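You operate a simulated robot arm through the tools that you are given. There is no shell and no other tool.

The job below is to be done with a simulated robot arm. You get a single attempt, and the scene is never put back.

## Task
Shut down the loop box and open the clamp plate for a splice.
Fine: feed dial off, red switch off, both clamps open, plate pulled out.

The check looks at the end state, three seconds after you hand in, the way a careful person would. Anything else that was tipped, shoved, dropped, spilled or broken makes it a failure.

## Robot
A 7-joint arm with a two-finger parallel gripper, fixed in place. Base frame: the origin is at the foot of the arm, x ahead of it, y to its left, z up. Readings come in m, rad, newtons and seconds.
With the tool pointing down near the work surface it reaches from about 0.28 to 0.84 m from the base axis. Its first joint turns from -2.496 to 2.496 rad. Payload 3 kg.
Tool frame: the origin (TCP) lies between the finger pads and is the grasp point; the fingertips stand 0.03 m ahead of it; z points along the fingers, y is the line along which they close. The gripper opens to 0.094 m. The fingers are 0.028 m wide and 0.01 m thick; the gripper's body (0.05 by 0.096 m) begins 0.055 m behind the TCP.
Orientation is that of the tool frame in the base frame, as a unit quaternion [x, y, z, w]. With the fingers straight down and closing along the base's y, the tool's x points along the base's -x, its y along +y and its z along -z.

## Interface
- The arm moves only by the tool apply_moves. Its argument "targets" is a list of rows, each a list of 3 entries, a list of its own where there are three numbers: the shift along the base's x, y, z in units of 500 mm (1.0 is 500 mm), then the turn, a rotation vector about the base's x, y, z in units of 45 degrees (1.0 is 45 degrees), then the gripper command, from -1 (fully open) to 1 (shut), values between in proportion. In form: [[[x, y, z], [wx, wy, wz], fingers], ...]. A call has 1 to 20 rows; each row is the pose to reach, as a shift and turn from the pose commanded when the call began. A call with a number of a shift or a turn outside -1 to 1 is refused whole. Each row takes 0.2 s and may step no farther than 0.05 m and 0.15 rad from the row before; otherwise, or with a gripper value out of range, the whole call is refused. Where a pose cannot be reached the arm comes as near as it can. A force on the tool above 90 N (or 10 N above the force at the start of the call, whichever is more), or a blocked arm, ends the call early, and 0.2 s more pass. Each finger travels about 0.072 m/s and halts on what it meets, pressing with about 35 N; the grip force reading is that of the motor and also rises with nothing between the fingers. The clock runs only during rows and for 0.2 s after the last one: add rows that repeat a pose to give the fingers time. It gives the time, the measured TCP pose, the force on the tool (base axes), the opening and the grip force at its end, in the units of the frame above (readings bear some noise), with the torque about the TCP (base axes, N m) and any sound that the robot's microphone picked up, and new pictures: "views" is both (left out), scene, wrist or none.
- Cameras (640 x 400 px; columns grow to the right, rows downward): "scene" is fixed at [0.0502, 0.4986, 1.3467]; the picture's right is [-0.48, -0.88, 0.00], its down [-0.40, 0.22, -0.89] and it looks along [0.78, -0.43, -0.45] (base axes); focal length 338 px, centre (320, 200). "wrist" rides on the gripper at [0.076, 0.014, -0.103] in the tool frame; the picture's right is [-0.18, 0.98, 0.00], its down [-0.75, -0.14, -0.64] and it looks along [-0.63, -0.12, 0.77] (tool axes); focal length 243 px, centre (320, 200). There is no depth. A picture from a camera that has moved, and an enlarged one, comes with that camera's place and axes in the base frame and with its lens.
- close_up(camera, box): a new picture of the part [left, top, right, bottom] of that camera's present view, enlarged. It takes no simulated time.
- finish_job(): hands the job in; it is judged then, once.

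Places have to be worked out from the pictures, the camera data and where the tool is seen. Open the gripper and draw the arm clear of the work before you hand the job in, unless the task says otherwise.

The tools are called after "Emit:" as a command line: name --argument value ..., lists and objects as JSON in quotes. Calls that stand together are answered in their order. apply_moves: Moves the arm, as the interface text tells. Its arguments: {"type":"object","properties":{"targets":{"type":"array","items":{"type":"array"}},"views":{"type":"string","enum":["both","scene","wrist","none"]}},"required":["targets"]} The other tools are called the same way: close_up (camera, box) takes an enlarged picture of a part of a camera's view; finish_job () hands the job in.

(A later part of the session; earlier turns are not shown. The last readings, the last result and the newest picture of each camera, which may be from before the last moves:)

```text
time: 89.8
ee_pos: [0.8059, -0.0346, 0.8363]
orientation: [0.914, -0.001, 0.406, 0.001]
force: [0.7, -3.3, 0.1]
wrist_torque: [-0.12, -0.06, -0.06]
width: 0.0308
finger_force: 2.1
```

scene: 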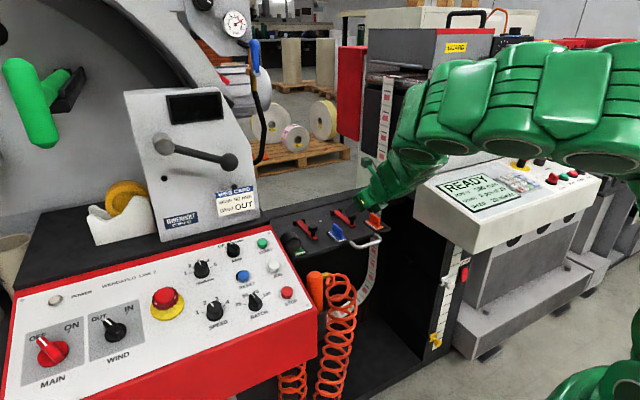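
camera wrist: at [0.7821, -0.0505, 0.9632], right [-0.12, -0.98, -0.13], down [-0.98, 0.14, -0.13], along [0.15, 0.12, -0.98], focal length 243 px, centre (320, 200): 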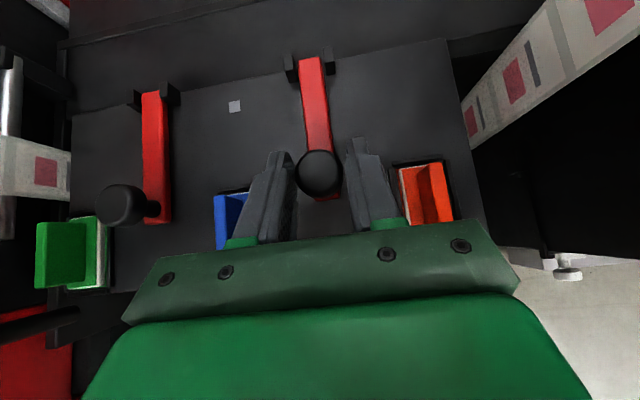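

Before lifting, I check the dial and the arm's clearance to the press and console in the scene view, since the earlier bump twisted the wrist.

Emit:
close_up --camera "scene" --box '[340, 40, 640, 240]'

Emit:
close_up --camera "scene" --box '[270, 160, 430, 260]'

```text
2.00 times, centred on (490, 140) of scene
camera zoom: at [0.0502, 0.4986, 1.3467], right [-0.48, -0.88, 0.0], down [-0.4, 0.22, -0.89], along [0.78, -0.43, -0.45], focal length 677 px, centre (-20, 320)
```

zoom: 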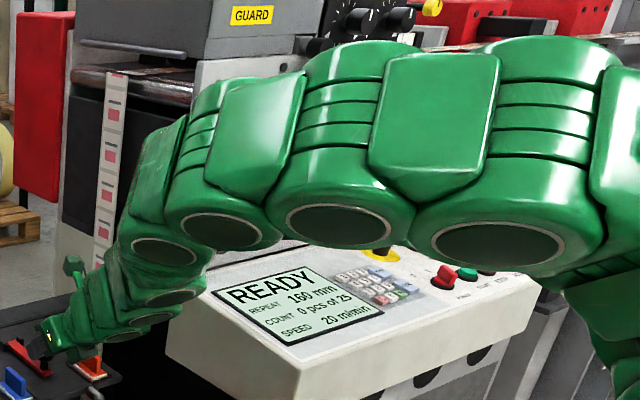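

```text
4.00 times, centred on (350, 210) of scene
camera zoom: at [0.0502, 0.4986, 1.3467], right [-0.48, -0.88, 0.0], down [-0.4, 0.22, -0.89], along [0.78, -0.43, -0.45], focal length 1354 px, centre (200, 160)
```

zoom: 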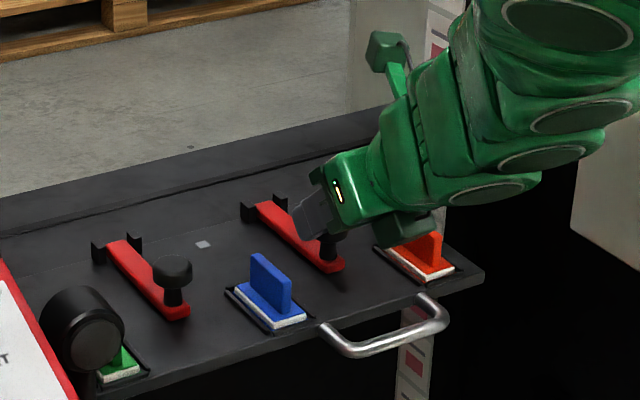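

The arm is now elbow-out over the console, so I must keep the wrist high. I centre on the knob (−1.7 mm y) and search for a moderate grip force.

Emit:
apply_moves --targets '[[[0, -0.0034, 0], [0, 0, 0], 0.36], [[0, -0.0034, 0], [0, 0, 0], 0.385], [[0, -0.0034, 0], [0, 0, 0], 0.385]]' --views "none"

Emit:
apply_moves --targets '[[[0, 0, 0], [0, 0, 0], 0.395], [[0, 0, 0], [0, 0, 0], 0.395]]' --views "none"

```text
time: 90.6
ee_pos: [0.8049, -0.0352, 0.8367]
orientation: [0.914, 0.0, 0.406, 0.001]
force: [0.8, 1.6, 0.2]
wrist_torque: [0.1, -0.04, 0.01]
width: 0.0307
finger_force: 1.2
```

```text
time: 91.2
ee_pos: [0.8055, -0.0353, 0.8368]
orientation: [0.914, 0.0, 0.406, 0.002]
force: [1.2, 3.5, -0.1]
wrist_torque: [0.12, -0.07, 0.07]
width: 0.0308
finger_force: 2.5
```

A gentle squeeze isn't controllable, so I'll use the fingers as a fork instead: gap ≈ 2.2 cm (wider than the lever, narrower than the 2.9 cm head), slipped beside the lever under the head's rim, so the lever is lifted with almost no side force. First I back out along the tool axis and narrow the fingers.

Emit:
apply_moves --targets '[[[0, 0, 0], [0, 0, 0], 0.2], [[-0.04, -0.001, 0.036], [0, 0, 0], 0.2], [[-0.08, -0.001, 0.05], [0, 0, 0], 0.4], [[-0.095, -0.001, 0.025], [0, 0, 0], 0.532], [[-0.096, -0.001, 0.007], [0, 0, 0], 0.532]]' --views "both"

Emit:
close_up --camera "wrist" --box '[220, 60, 420, 220]'

Emit:
close_up --camera "scene" --box '[290, 180, 410, 255]'

```text
time: 92.4
ee_pos: [0.7581, -0.0349, 0.8424]
orientation: [0.914, -0.001, 0.406, 0.002]
force: [0.2, 0.5, -0.2]
wrist_torque: [0.0, 0.02, -0.02]
width: 0.0223
finger_force: 0.0
camera wrist: at [0.7323, -0.0492, 0.9689], right [-0.12, -0.98, -0.13], down [-0.98, 0.14, -0.13], along [0.15, 0.12, -0.98], focal length 243 px, centre (320, 200)
```

scene: 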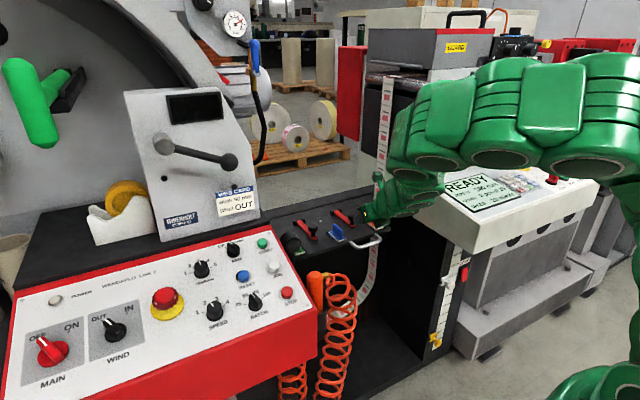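
wrist: 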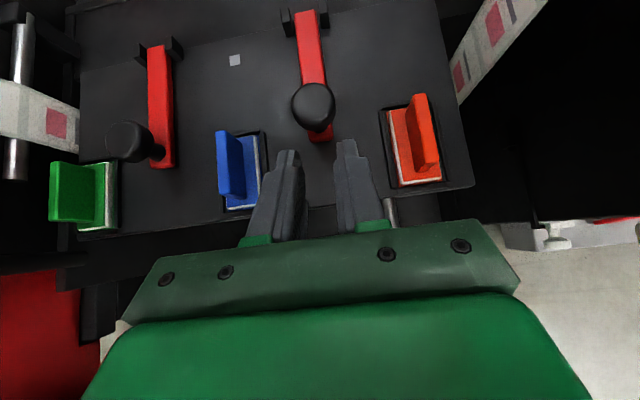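

```text
2.50 times, centred on (320, 140) of wrist
camera zoom: at [0.7323, -0.0492, 0.9689], right [-0.12, -0.98, -0.13], down [-0.98, 0.14, -0.13], along [0.15, 0.12, -0.98], focal length 606 px, centre (320, 350)
```

zoom: 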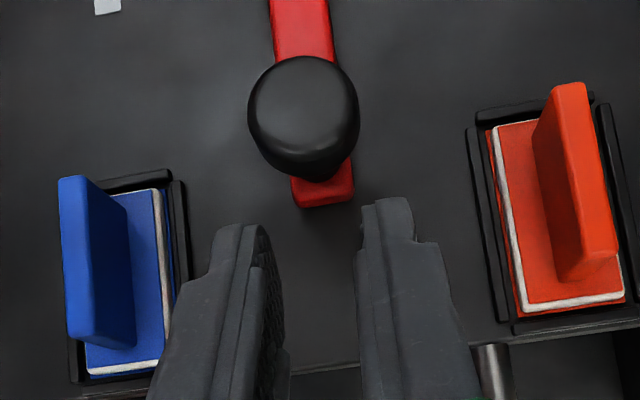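

```text
5.33 times, centred on (350, 218) of scene
camera zoom: at [0.0502, 0.4986, 1.3467], right [-0.48, -0.88, 0.0], down [-0.4, 0.22, -0.89], along [0.78, -0.43, -0.45], focal length 1806 px, centre (160, 107)
```

zoom: 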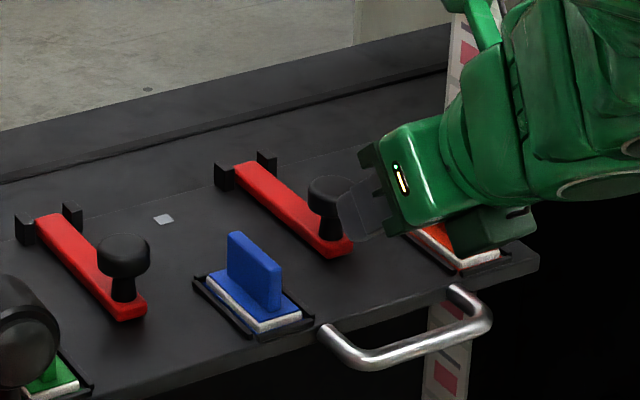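

Fork gap 2.2 cm and y-alignment are good (lever y ≈ -0.035). I slide the fork forward-down beside the lever end, under the head's rim.

Emit:
apply_moves --targets '[[[0.012, 0, -0.016], [0, 0, 0], 0.532], [[0.024, 0, -0.03], [0, 0, 0], 0.532], [[0.036, 0, -0.041], [0, 0, 0], 0.532], [[0.0438, 0, -0.0478], [0, 0, 0], 0.532]]' --views "both"

Emit:
close_up --camera "wrist" --box '[220, 60, 420, 220]'

Emit:
close_up --camera "scene" --box '[290, 180, 410, 255]'

```text
time: 93.4
ee_pos: [0.7793, -0.0353, 0.8167]
orientation: [0.914, 0.0, 0.405, 0.002]
force: [-0.7, -0.4, 0.4]
wrist_torque: [0.0, -0.02, 0.0]
width: 0.0217
finger_force: 0.1
camera wrist: at [0.7538, -0.0498, 0.9437], right [-0.12, -0.98, -0.13], down [-0.98, 0.14, -0.13], along [0.15, 0.12, -0.98], focal length 243 px, centre (320, 200)
```

scene: 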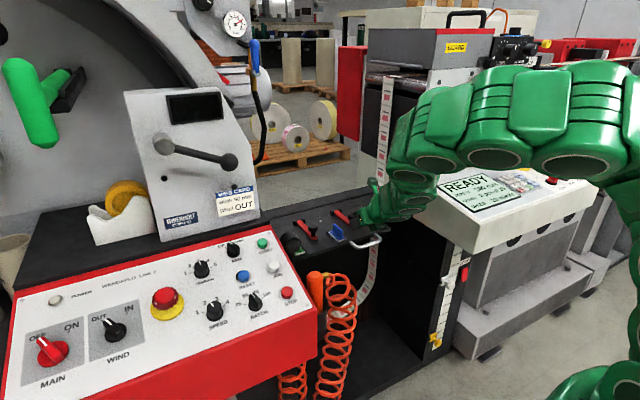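
wrist: 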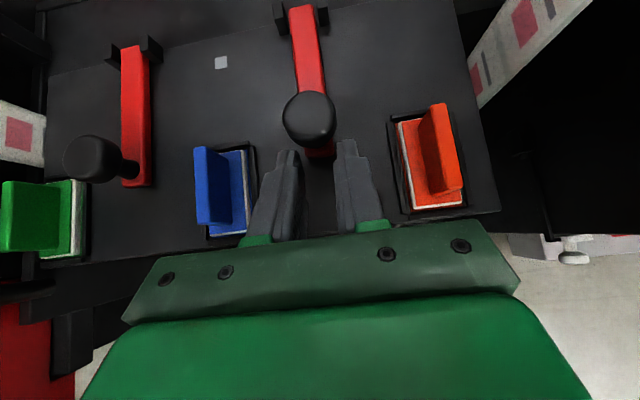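

```text
2.50 times, centred on (320, 140) of wrist
camera zoom: at [0.7538, -0.0498, 0.9437], right [-0.12, -0.98, -0.13], down [-0.98, 0.14, -0.13], along [0.15, 0.12, -0.98], focal length 606 px, centre (320, 350)
```

zoom: 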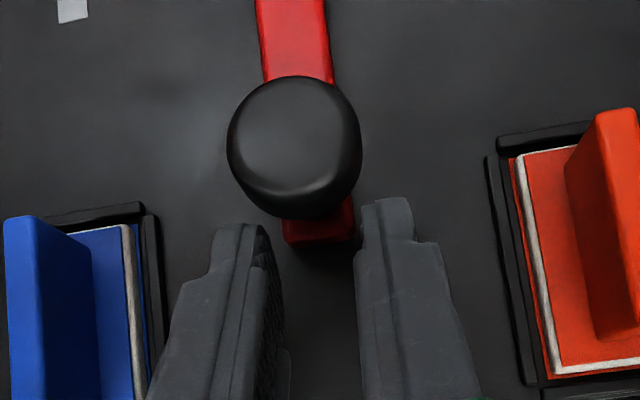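

```text
5.33 times, centred on (350, 218) of scene
camera zoom: at [0.0502, 0.4986, 1.3467], right [-0.48, -0.88, 0.0], down [-0.4, 0.22, -0.89], along [0.78, -0.43, -0.45], focal length 1806 px, centre (160, 107)
```

zoom: 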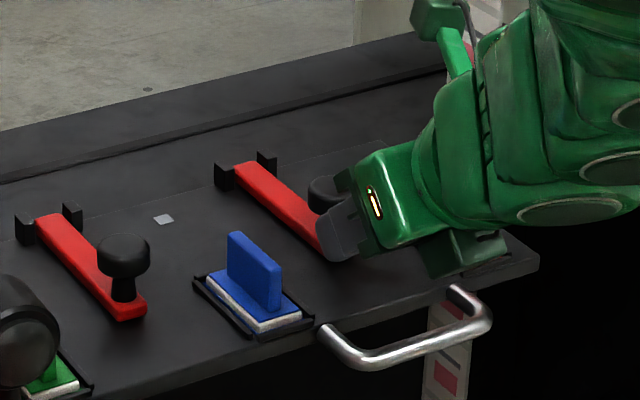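

The fork is low beside the lever and barely under the head's rim. I push it 6 mm further in, then check before lifting.

Emit:
apply_moves --targets '[[[0.006, 0, 0.001], [0, 0, 0], 0.532], [[0.013, 0, 0.002], [0, 0, 0], 0.532]]' --views "none"

Emit:
apply_moves --targets '[[[0.003, 0, 0.01], [0, 0, 0], 0.532], [[0.007, 0, 0.022], [0, 0, 0], 0.532], [[0.012, 0, 0.034], [0, 0, 0], 0.532]]' --views "both"

Emit:
close_up --camera "wrist" --box '[220, 60, 420, 220]'

Emit:
close_up --camera "scene" --box '[290, 180, 410, 255]'

```text
time: 94.0
ee_pos: [0.7847, -0.0367, 0.817]
orientation: [0.914, 0.001, 0.406, 0.001]
force: [-3.0, 2.1, -0.9]
wrist_torque: [-0.04, 0.05, 0.08]
width: 0.0234
finger_force: 0.7
```

```text
time: 94.8
ee_pos: [0.7914, -0.0361, 0.8362]
orientation: [0.914, -0.001, 0.405, 0.002]
force: [-1.2, 0.5, 0.9]
wrist_torque: [0.03, 0.03, 0.05]
width: 0.0223
finger_force: 0.3
camera wrist: at [0.7667, -0.0503, 0.9615], right [-0.12, -0.98, -0.13], down [-0.98, 0.14, -0.13], along [0.14, 0.12, -0.98], focal length 243 px, centre (320, 200)
```

scene: 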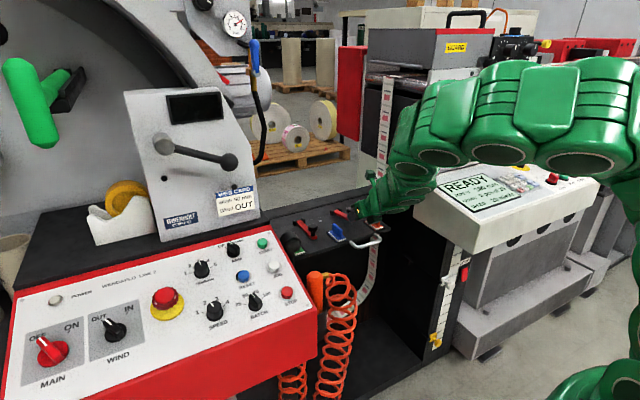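
wrist: 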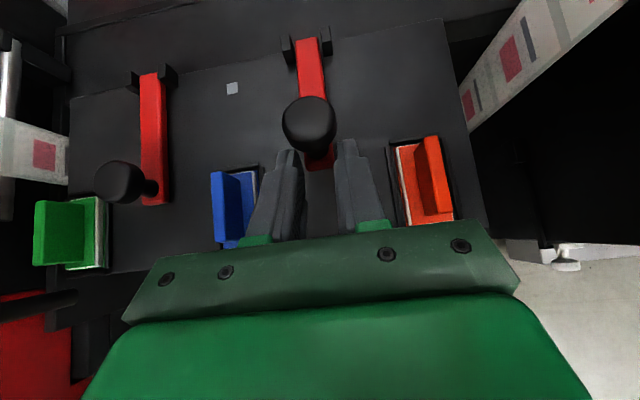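

```text
2.50 times, centred on (320, 140) of wrist
camera zoom: at [0.7667, -0.0503, 0.9615], right [-0.12, -0.98, -0.13], down [-0.98, 0.14, -0.13], along [0.14, 0.12, -0.98], focal length 606 px, centre (320, 350)
```

zoom: 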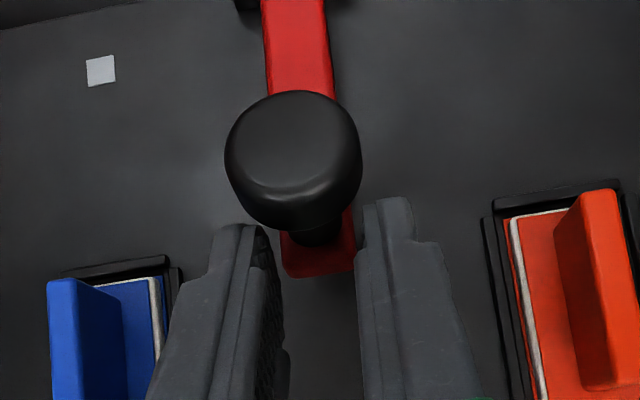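

```text
5.33 times, centred on (350, 218) of scene
camera zoom: at [0.0502, 0.4986, 1.3467], right [-0.48, -0.88, 0.0], down [-0.4, 0.22, -0.89], along [0.78, -0.43, -0.45], focal length 1806 px, centre (160, 107)
```

zoom: 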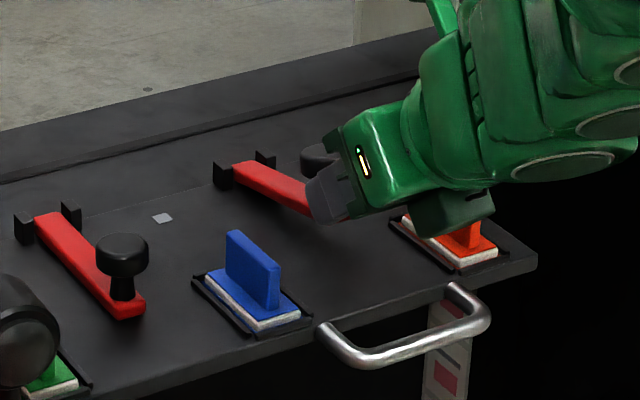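

Excellent – the lever rises on the fork with hardly any force. I continue along the arc to about 42°.

Emit:
apply_moves --targets '[[[0.007, 0, 0.018], [0, 0, 0], 0.532], [[0.014, 0, 0.035], [0, 0, 0], 0.532], [[0.025, 0, 0.051], [0, 0, 0], 0.532], [[0.037, 0, 0.067], [0, 0, 0], 0.532], [[0.053, 0, 0.083], [0, 0, 0], 0.532], [[0.071, 0, 0.099], [0, 0, 0], 0.532]]' --views "both"

Emit:
close_up --camera "wrist" --box '[220, 60, 420, 220]'

Emit:
close_up --camera "scene" --box '[290, 170, 410, 245]'

```text
time: 96.2
ee_pos: [0.8279, -0.0371, 0.8835]
orientation: [0.914, 0.001, 0.406, 0.0]
force: [-0.8, 2.4, 0.8]
wrist_torque: [0.07, -0.03, 0.07]
width: 0.0232
finger_force: 1.2
camera wrist: at [0.8028, -0.0506, 1.0098], right [-0.12, -0.98, -0.14], down [-0.98, 0.14, -0.13], along [0.15, 0.12, -0.98], focal length 243 px, centre (320, 200)
```

scene: 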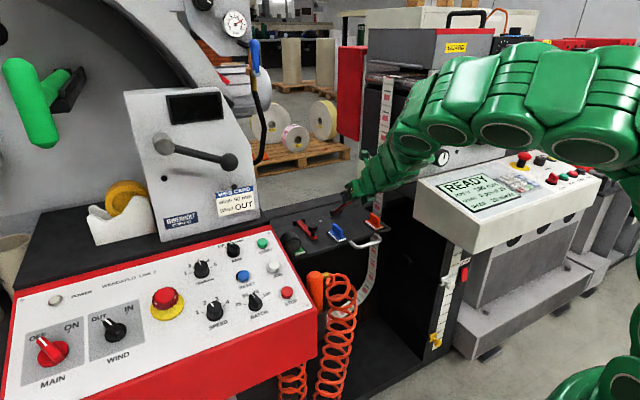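
wrist: 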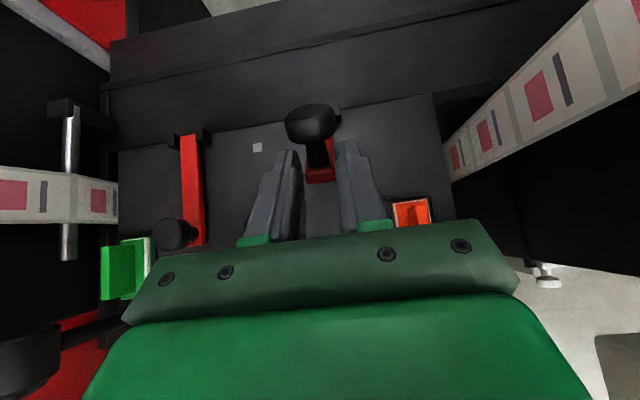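

```text
2.50 times, centred on (320, 140) of wrist
camera zoom: at [0.8028, -0.0506, 1.0098], right [-0.12, -0.98, -0.14], down [-0.98, 0.14, -0.13], along [0.15, 0.12, -0.98], focal length 606 px, centre (320, 350)
```

zoom: 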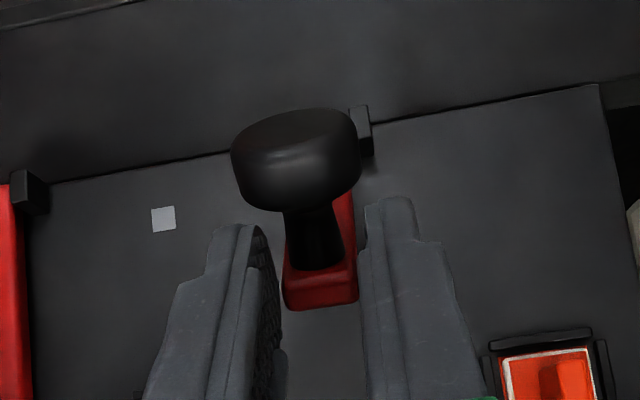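

```text
5.33 times, centred on (350, 208) of scene
camera zoom: at [0.0502, 0.4986, 1.3467], right [-0.48, -0.88, 0.0], down [-0.4, 0.22, -0.89], along [0.78, -0.43, -0.45], focal length 1806 px, centre (160, 160)
```

zoom: 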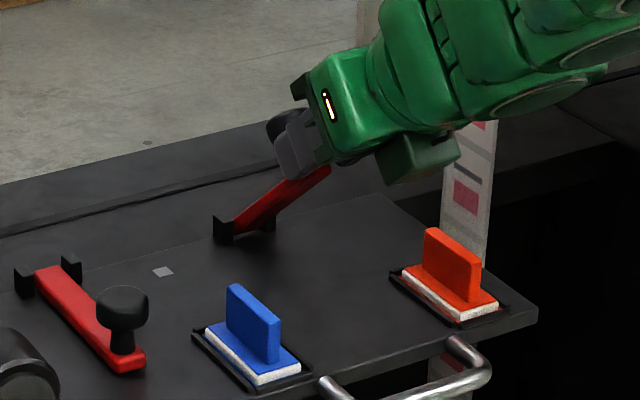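

The lever is at ~45° and resting on the fork. I continue pushing up and over to about 70°.

Emit:
apply_moves --targets '[[[0.013, 0, 0.008], [0, 0, 0], 0.532], [[0.027, 0, 0.014], [0, 0, 0], 0.532], [[0.042, 0, 0.021], [0, 0, 0], 0.532], [[0.058, 0, 0.027], [0, 0, 0], 0.532], [[0.075, 0, 0.031], [0, 0, 0], 0.532], [[0.091, 0, 0.035], [0, 0, 0], 0.532]]' --views "both"

Emit:
close_up --camera "wrist" --box '[220, 60, 420, 220]'

Emit:
close_up --camera "scene" --box '[290, 170, 410, 245]'

```text
time: 97.6
ee_pos: [0.873, -0.036, 0.9024]
orientation: [0.914, -0.001, 0.405, 0.002]
force: [0.5, 1.0, 0.4]
wrist_torque: [0.0, -0.02, 0.04]
width: 0.0227
finger_force: 0.8
camera wrist: at [0.848, -0.0502, 1.028], right [-0.12, -0.98, -0.13], down [-0.98, 0.14, -0.13], along [0.14, 0.12, -0.98], focal length 243 px, centre (320, 200)
```

scene: 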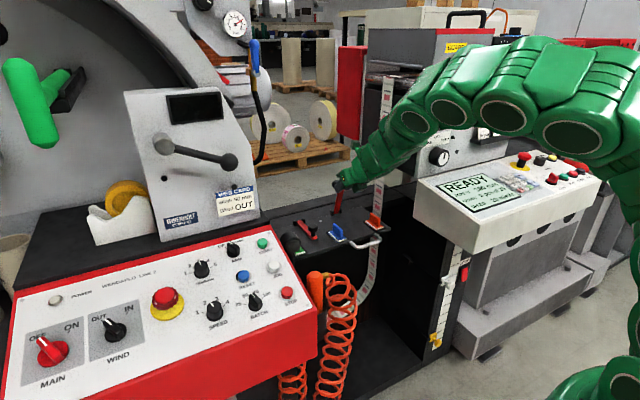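
wrist: 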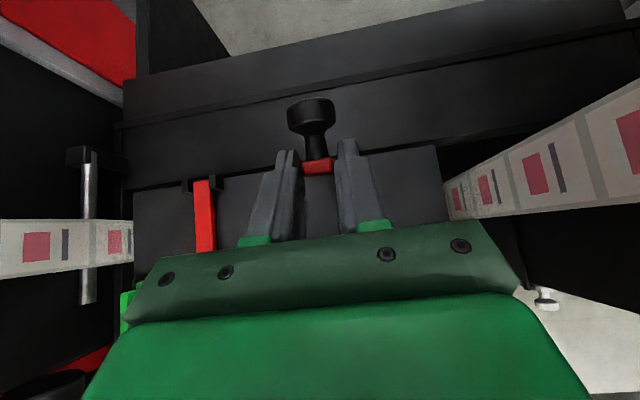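

```text
2.50 times, centred on (320, 140) of wrist
camera zoom: at [0.848, -0.0502, 1.028], right [-0.12, -0.98, -0.13], down [-0.98, 0.14, -0.13], along [0.14, 0.12, -0.98], focal length 606 px, centre (320, 350)
```

zoom: 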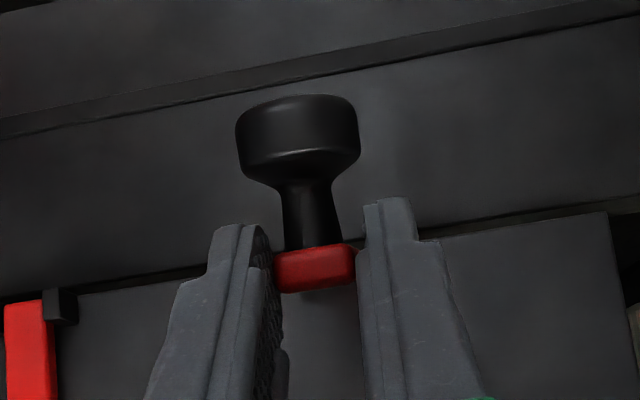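

```text
5.33 times, centred on (350, 208) of scene
camera zoom: at [0.0502, 0.4986, 1.3467], right [-0.48, -0.88, 0.0], down [-0.4, 0.22, -0.89], along [0.78, -0.43, -0.45], focal length 1806 px, centre (160, 160)
```

zoom: 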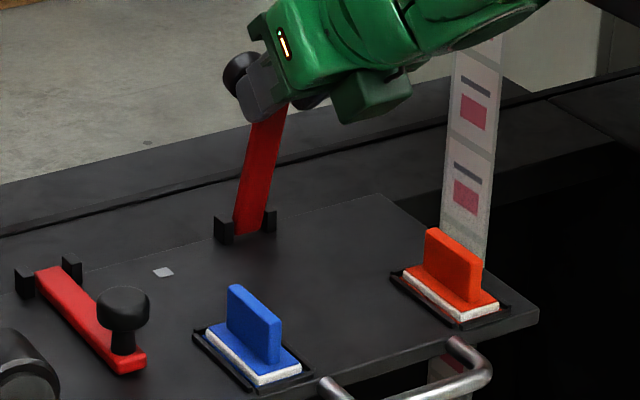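

Lever at about 75°, plate unmoved. I push further over past vertical.

Emit:
apply_moves --targets '[[[0.017, 0, 0.001], [0, 0, 0], 0.532], [[0.034, 0, 0.001], [0, 0, 0], 0.532], [[0.05, 0, -0.001], [0, 0, 0], 0.532], [[0.066, 0, -0.004], [0, 0, 0], 0.532], [[0.082, 0, -0.008], [0, 0, 0], 0.532], [[0.096, 0, -0.013], [0, 0, 0], 0.532]]' --views "both"

Emit:
close_up --camera "wrist" --box '[220, 60, 420, 220]'

Emit:
close_up --camera "scene" --box '[270, 160, 410, 250]'

```text
time: 99.0
ee_pos: [0.9195, -0.0377, 0.8953]
orientation: [0.914, 0.0, 0.406, 0.001]
force: [-2.1, 4.6, 1.2]
wrist_torque: [0.09, 0.03, 0.05]
width: 0.0239
finger_force: 1.4
camera wrist: at [0.8953, -0.0507, 1.0219], right [-0.13, -0.98, -0.13], down [-0.98, 0.14, -0.13], along [0.15, 0.12, -0.98], focal length 243 px, centre (320, 200)
```

scene: 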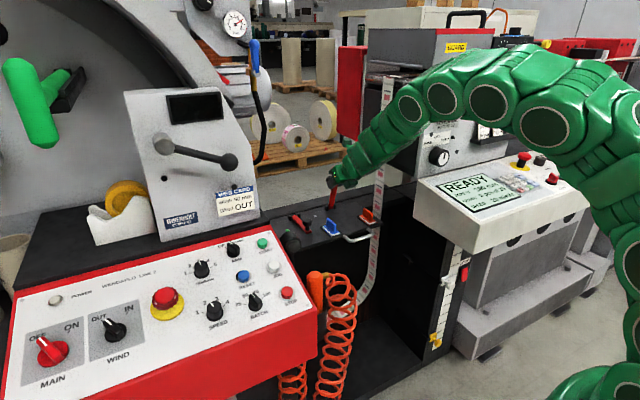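
wrist: 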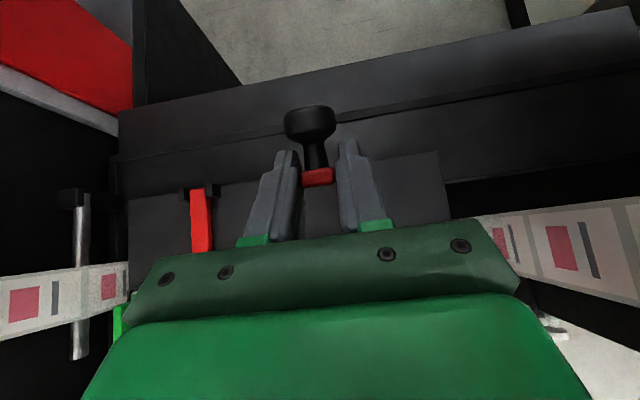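

```text
2.50 times, centred on (320, 140) of wrist
camera zoom: at [0.8953, -0.0507, 1.0219], right [-0.13, -0.98, -0.13], down [-0.98, 0.14, -0.13], along [0.15, 0.12, -0.98], focal length 606 px, centre (320, 350)
```

zoom: 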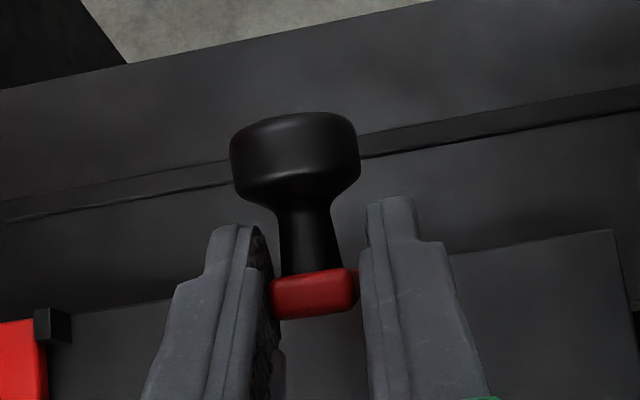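

```text
4.44 times, centred on (340, 205) of scene
camera zoom: at [0.0502, 0.4986, 1.3467], right [-0.48, -0.88, 0.0], down [-0.4, 0.22, -0.89], along [0.78, -0.43, -0.45], focal length 1505 px, centre (231, 178)
```

zoom: 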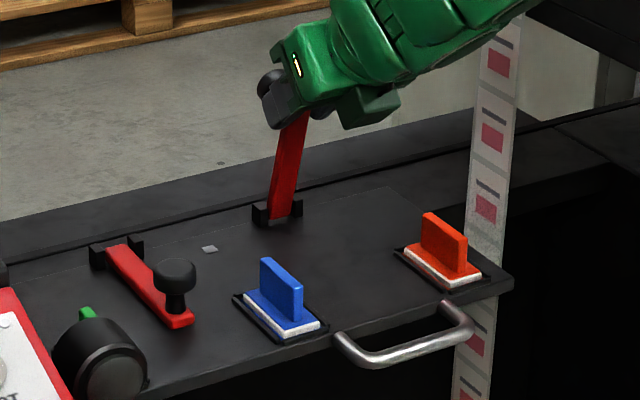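

The lever reached its open stop (~78°) and further pushing slid the plate back in by ~4 cm; I'll re-pull it later. I now widen the fork and withdraw to see if the lever stays open.

Emit:
apply_moves --targets '[[[0, 0, 0], [0, 0, 0], 0.3], [[0, 0, 0], [0, 0, 0], 0.1], [[-0.03, 0, 0.01], [0, 0, 0], 0.1], [[-0.07, 0, 0.03], [0, 0, 0], 0.1], [[-0.13, 0, 0.06], [0, 0, 0], 0.1], [[-0.19, 0, 0.09], [0, 0, 0], 0.1]]' --views "both"

Emit:
close_up --camera "scene" --box '[270, 160, 410, 250]'

```text
time: 100.4
ee_pos: [0.8259, -0.0385, 0.94]
orientation: [0.914, 0.0, 0.405, 0.002]
force: [0.6, 0.3, 0.4]
wrist_torque: [0.01, -0.01, 0.02]
width: 0.0425
finger_force: 0.0
camera wrist: at [0.8011, -0.0513, 1.0684], right [-0.13, -0.98, -0.13], down [-0.98, 0.14, -0.13], along [0.14, 0.11, -0.98], focal length 243 px, centre (320, 200)
```

scene: 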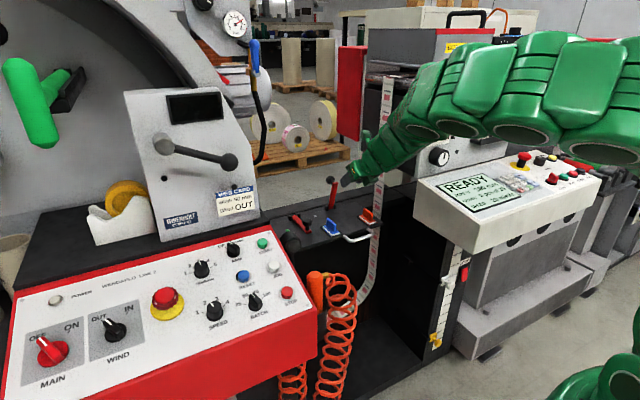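
wrist: 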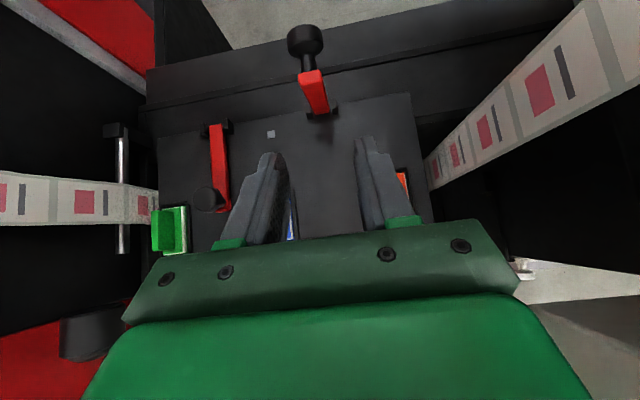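

```text
4.44 times, centred on (340, 205) of scene
camera zoom: at [0.0502, 0.4986, 1.3467], right [-0.48, -0.88, 0.0], down [-0.4, 0.22, -0.89], along [0.78, -0.43, -0.45], focal length 1505 px, centre (231, 178)
```

zoom: 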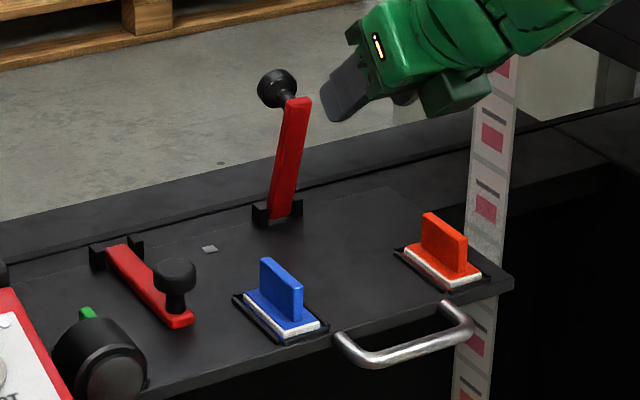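

The right clamp stays open on its own. Now I measure the left clamp from the wrist view.

Emit:
close_up --camera "wrist" --box '[140, 100, 300, 260]'

```text
2.50 times, centred on (220, 180) of wrist
camera zoom: at [0.8011, -0.0513, 1.0684], right [-0.13, -0.98, -0.13], down [-0.98, 0.14, -0.13], along [0.14, 0.11, -0.98], focal length 606 px, centre (570, 250)
```

zoom: 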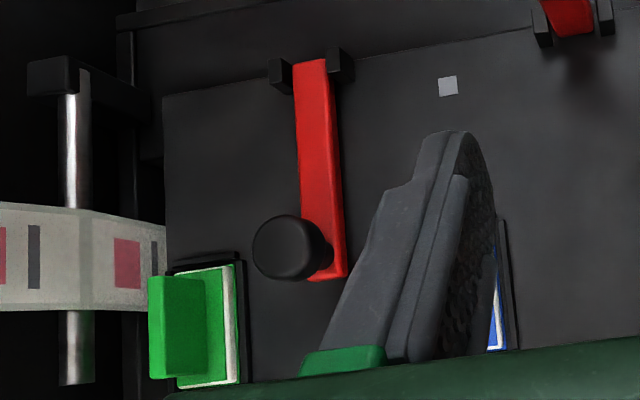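

Left clamp: knob ≈ (0.856, 0.099, 0.827), hinge ≈ (0.955, 0.098). I move back and over to the left at height, staying between the web strands.

Emit:
apply_moves --targets '[[[-0.07, 0, 0], [0, 0, 0], 0.3], [[-0.12, 0.05, 0], [0, 0, 0], 0.532], [[-0.12, 0.13, 0], [0, 0, 0], 0.532], [[-0.12, 0.21, 0], [0, 0, 0], 0.532], [[-0.12, 0.271, -0.02], [0, 0, 0], 0.532]]' --views "both"

Emit:
close_up --camera "wrist" --box '[200, 0, 440, 190]'

```text
time: 101.6
ee_pos: [0.765, 0.0996, 0.9299]
orientation: [0.914, 0.0, 0.406, 0.0]
force: [0.0, 0.4, 0.1]
wrist_torque: [-0.02, 0.04, -0.01]
width: 0.0221
finger_force: 0.1
camera wrist: at [0.7404, 0.0858, 1.0567], right [-0.12, -0.98, -0.13], down [-0.98, 0.14, -0.13], along [0.14, 0.12, -0.98], focal length 243 px, centre (320, 200)
```

scene: 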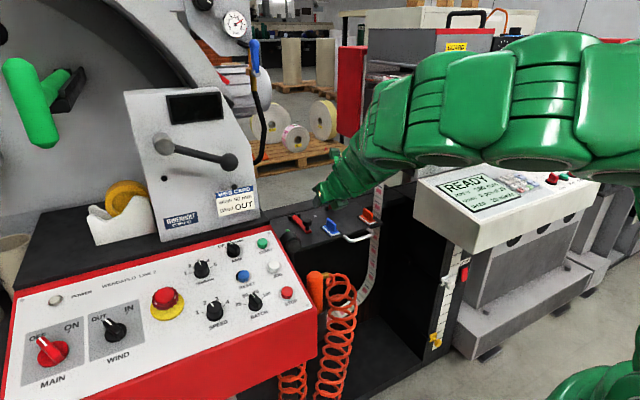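
wrist: 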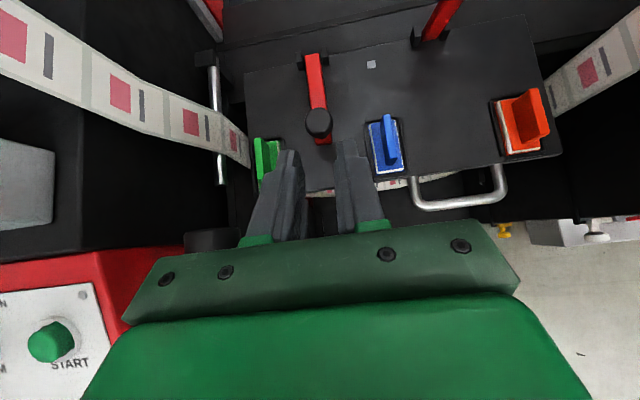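

```text
2.11 times, centred on (320, 95) of wrist
camera zoom: at [0.7404, 0.0858, 1.0567], right [-0.12, -0.98, -0.13], down [-0.98, 0.14, -0.13], along [0.14, 0.12, -0.98], focal length 511 px, centre (320, 421)
```

zoom: 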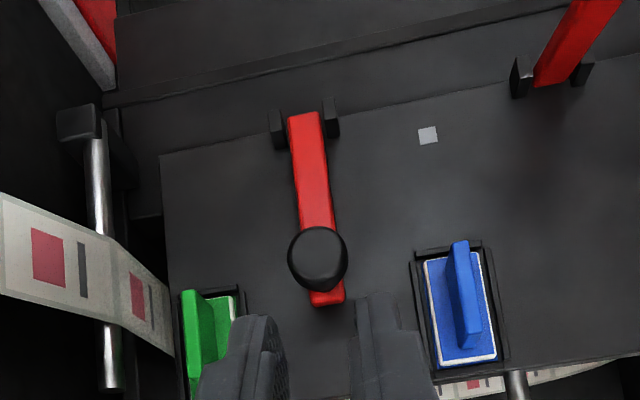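

From on-axis, the left lever lies at y ≈ 0.105, lever end x ≈ 0.843, hinge x ≈ 0.949. I lower the fork to the pre-insertion point in front of it.

Emit:
apply_moves --targets '[[[0.015, 0.0108, -0.05], [0, 0, 0], 0.532], [[0.03, 0.0108, -0.1], [0, 0, 0], 0.532], [[0.05, 0.0108, -0.15], [0, 0, 0], 0.532], [[0.06, 0.0108, -0.175], [0, 0, 0], 0.532]]' --views "both"

Emit:
close_up --camera "wrist" --box '[220, 60, 420, 220]'

Emit:
close_up --camera "scene" --box '[270, 170, 390, 255]'

```text
time: 102.6
ee_pos: [0.7958, 0.1036, 0.8408]
orientation: [0.914, 0.0, 0.405, 0.001]
force: [0.0, -0.3, 0.1]
wrist_torque: [0.0, 0.02, 0.02]
width: 0.0223
finger_force: 0.2
camera wrist: at [0.7709, 0.0901, 0.9678], right [-0.13, -0.98, -0.13], down [-0.98, 0.14, -0.13], along [0.14, 0.12, -0.98], focal length 243 px, centre (320, 200)
```

scene: 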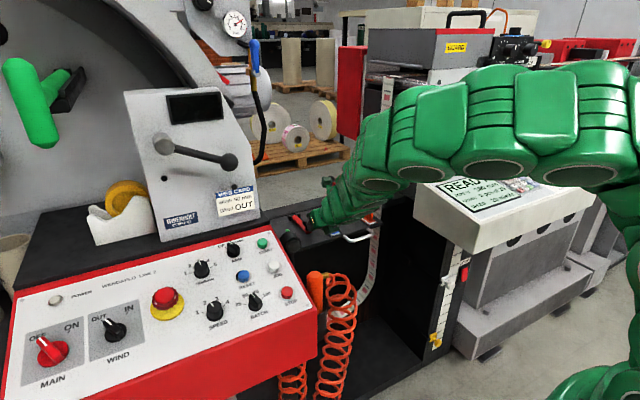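
wrist: 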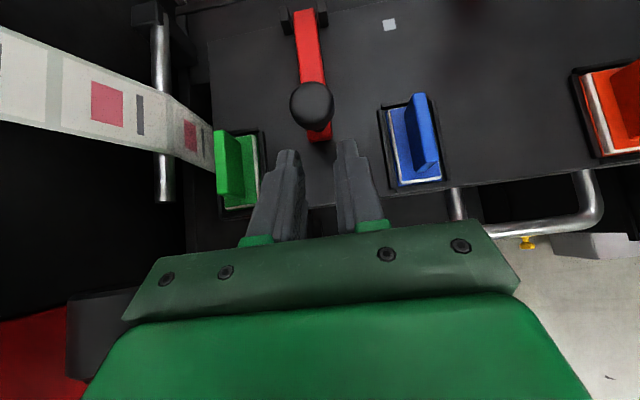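

```text
2.50 times, centred on (320, 140) of wrist
camera zoom: at [0.7709, 0.0901, 0.9678], right [-0.13, -0.98, -0.13], down [-0.98, 0.14, -0.13], along [0.14, 0.12, -0.98], focal length 606 px, centre (320, 350)
```

zoom: 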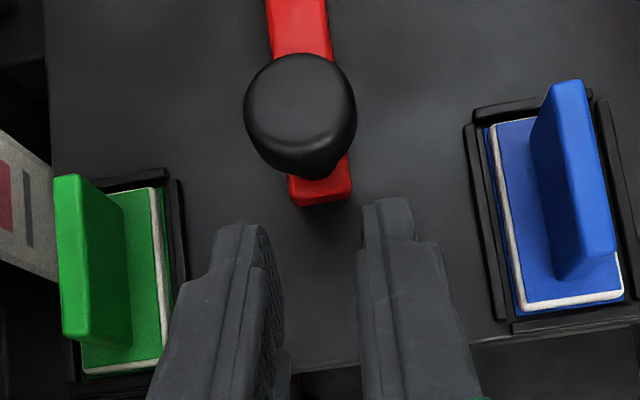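

```text
4.71 times, centred on (330, 212) of scene
camera zoom: at [0.0502, 0.4986, 1.3467], right [-0.48, -0.88, 0.0], down [-0.4, 0.22, -0.89], along [0.78, -0.43, -0.45], focal length 1593 px, centre (273, 141)
```

zoom: 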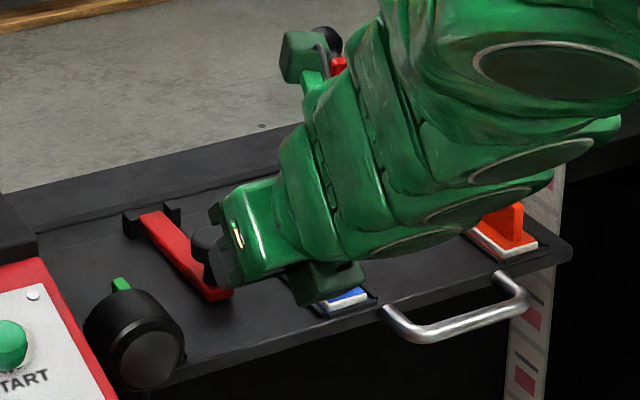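

The geometry matches the right clamp's approach almost exactly. I repeat the same insertion under the head's rim.

Emit:
apply_moves --targets '[[[0.012, 0.002, -0.015], [0, 0, 0], 0.532], [[0.024, 0.002, -0.028], [0, 0, 0], 0.532], [[0.036, 0.002, -0.039], [0, 0, 0], 0.532], [[0.046, 0.002, -0.046], [0, 0, 0], 0.532], [[0.053, 0.002, -0.045], [0, 0, 0], 0.532], [[0.058, 0.002, -0.044], [0, 0, 0], 0.532]]' --views "both"

Emit:
close_up --camera "wrist" --box '[220, 60, 420, 220]'

```text
time: 104.0
ee_pos: [0.8241, 0.1049, 0.8203]
orientation: [0.914, 0.0, 0.406, 0.0]
force: [-1.5, -1.6, 0.2]
wrist_torque: [0.03, 0.06, 0.0]
width: 0.0227
finger_force: 0.7
camera wrist: at [0.8002, 0.0913, 0.9473], right [-0.12, -0.98, -0.13], down [-0.98, 0.14, -0.13], along [0.15, 0.12, -0.98], focal length 243 px, centre (320, 200)
```

scene: 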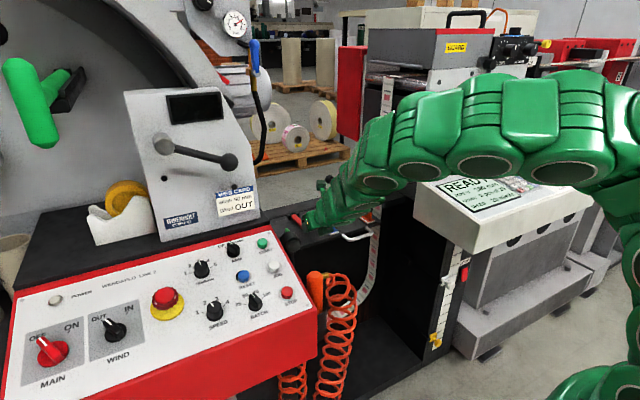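
wrist: 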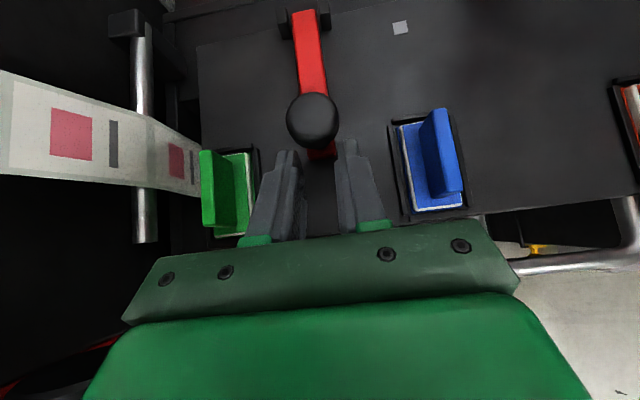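

```text
2.50 times, centred on (320, 140) of wrist
camera zoom: at [0.8002, 0.0913, 0.9473], right [-0.12, -0.98, -0.13], down [-0.98, 0.14, -0.13], along [0.15, 0.12, -0.98], focal length 606 px, centre (320, 350)
```

zoom: 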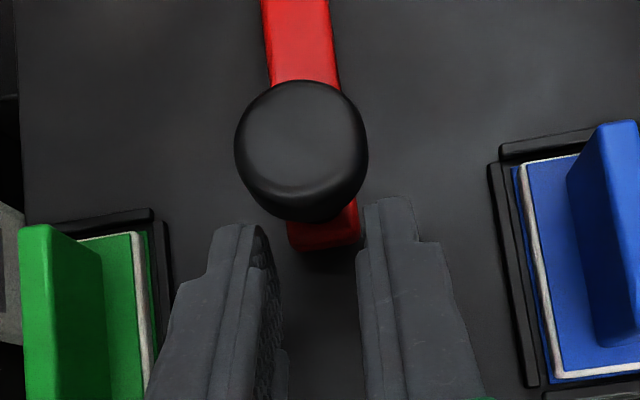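

Fork in place beneath the rim. I nudge −1 mm in y and lift the lever a little.

Emit:
apply_moves --targets '[[[0.003, -0.002, 0.01], [0, 0, 0], 0.532], [[0.007, -0.002, 0.022], [0, 0, 0], 0.532], [[0.012, -0.002, 0.034], [0, 0, 0], 0.532]]' --views "both"

Emit:
close_up --camera "wrist" --box '[220, 60, 420, 220]'

Emit:
close_up --camera "scene" --box '[270, 170, 390, 255]'

```text
time: 104.8
ee_pos: [0.8307, 0.1028, 0.8382]
orientation: [0.914, 0.001, 0.407, 0.001]
force: [-1.1, 0.9, -0.2]
wrist_torque: [0.0, 0.02, 0.05]
width: 0.0227
finger_force: 0.8
camera wrist: at [0.8056, 0.0902, 0.9644], right [-0.12, -0.98, -0.13], down [-0.98, 0.14, -0.13], along [0.15, 0.12, -0.98], focal length 243 px, centre (320, 200)
```

scene: 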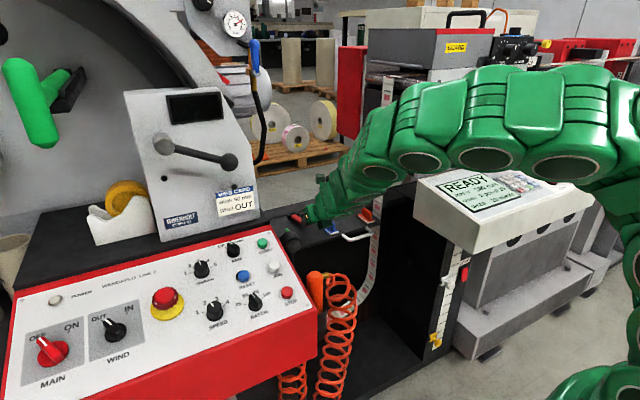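
wrist: 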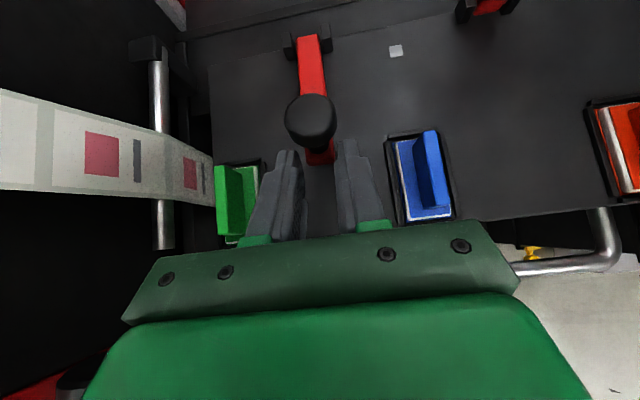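

```text
2.50 times, centred on (320, 140) of wrist
camera zoom: at [0.8056, 0.0902, 0.9644], right [-0.12, -0.98, -0.13], down [-0.98, 0.14, -0.13], along [0.15, 0.12, -0.98], focal length 606 px, centre (320, 350)
```

zoom: 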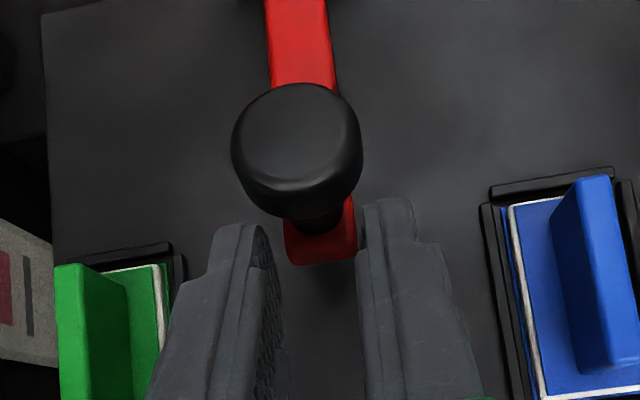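

```text
4.71 times, centred on (330, 212) of scene
camera zoom: at [0.0502, 0.4986, 1.3467], right [-0.48, -0.88, 0.0], down [-0.4, 0.22, -0.89], along [0.78, -0.43, -0.45], focal length 1593 px, centre (273, 141)
```

zoom: 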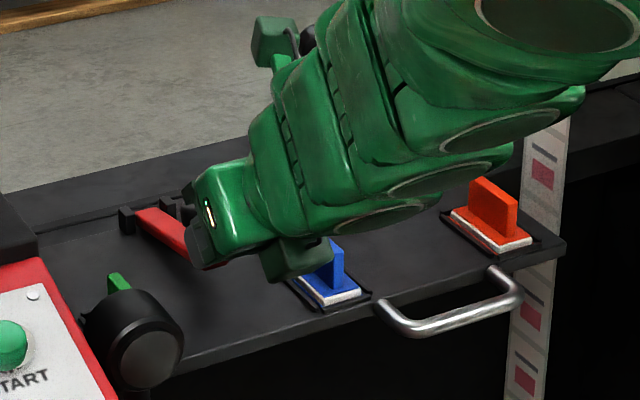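

The left lever begins to lift. I continue along the same arc to ~45°.

Emit:
apply_moves --targets '[[[0.007, 0, 0.018], [0, 0, 0], 0.532], [[0.014, 0, 0.035], [0, 0, 0], 0.532], [[0.025, 0, 0.051], [0, 0, 0], 0.532], [[0.037, 0, 0.067], [0, 0, 0], 0.532], [[0.053, 0, 0.083], [0, 0, 0], 0.532], [[0.071, 0, 0.099], [0, 0, 0], 0.532]]' --views "both"

Emit:
close_up --camera "wrist" --box '[220, 60, 420, 220]'

Emit:
close_up --camera "scene" --box '[270, 160, 390, 245]'

```text
time: 106.2
ee_pos: [0.8668, 0.103, 0.8873]
orientation: [0.914, 0.0, 0.406, 0.001]
force: [0.6, -0.8, 0.1]
wrist_torque: [0.01, -0.02, 0.0]
width: 0.0221
finger_force: 0.0
camera wrist: at [0.841, 0.0901, 1.0133], right [-0.12, -0.98, -0.13], down [-0.98, 0.14, -0.13], along [0.15, 0.12, -0.98], focal length 243 px, centre (320, 200)
```

scene: 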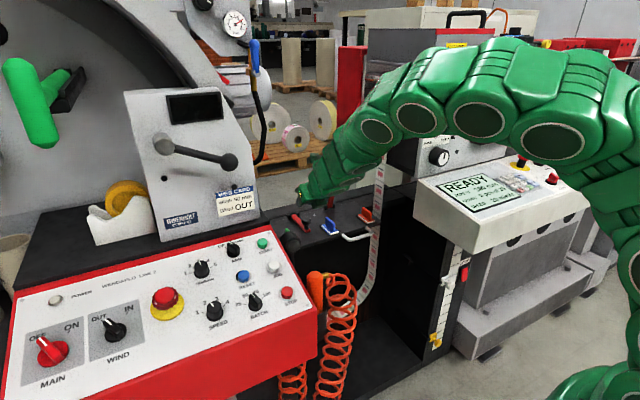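
wrist: 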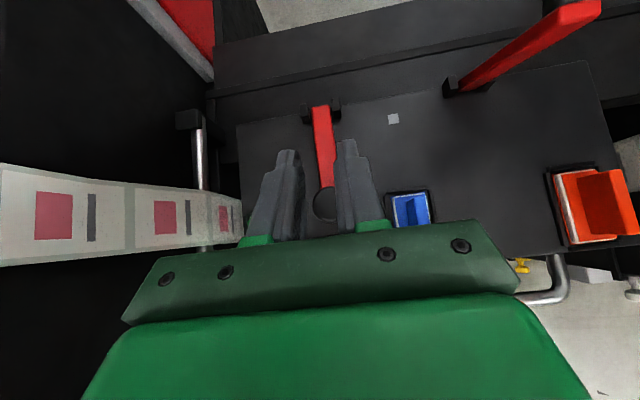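

```text
2.50 times, centred on (320, 140) of wrist
camera zoom: at [0.841, 0.0901, 1.0133], right [-0.12, -0.98, -0.13], down [-0.98, 0.14, -0.13], along [0.15, 0.12, -0.98], focal length 606 px, centre (320, 350)
```

zoom: 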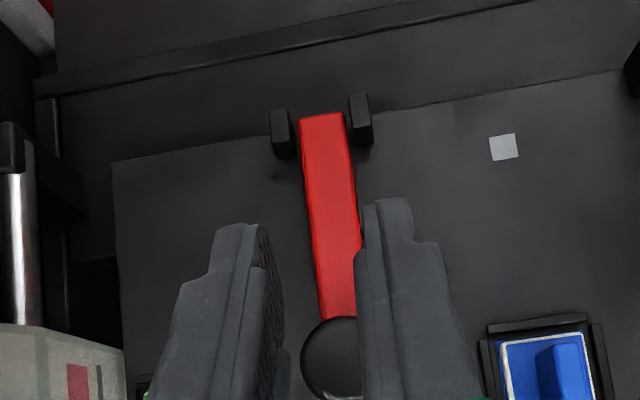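

```text
4.71 times, centred on (330, 202) of scene
camera zoom: at [0.0502, 0.4986, 1.3467], right [-0.48, -0.88, 0.0], down [-0.4, 0.22, -0.89], along [0.78, -0.43, -0.45], focal length 1593 px, centre (273, 188)
```

zoom: 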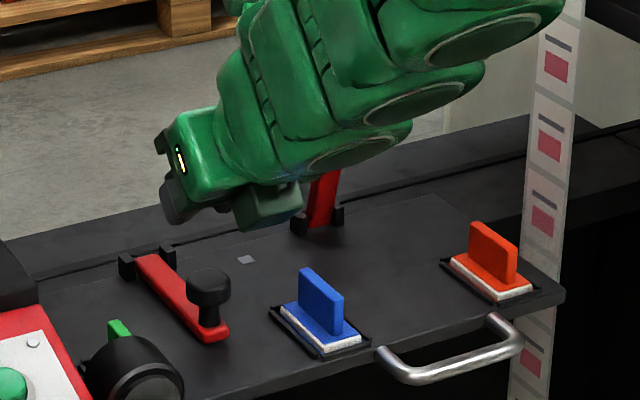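

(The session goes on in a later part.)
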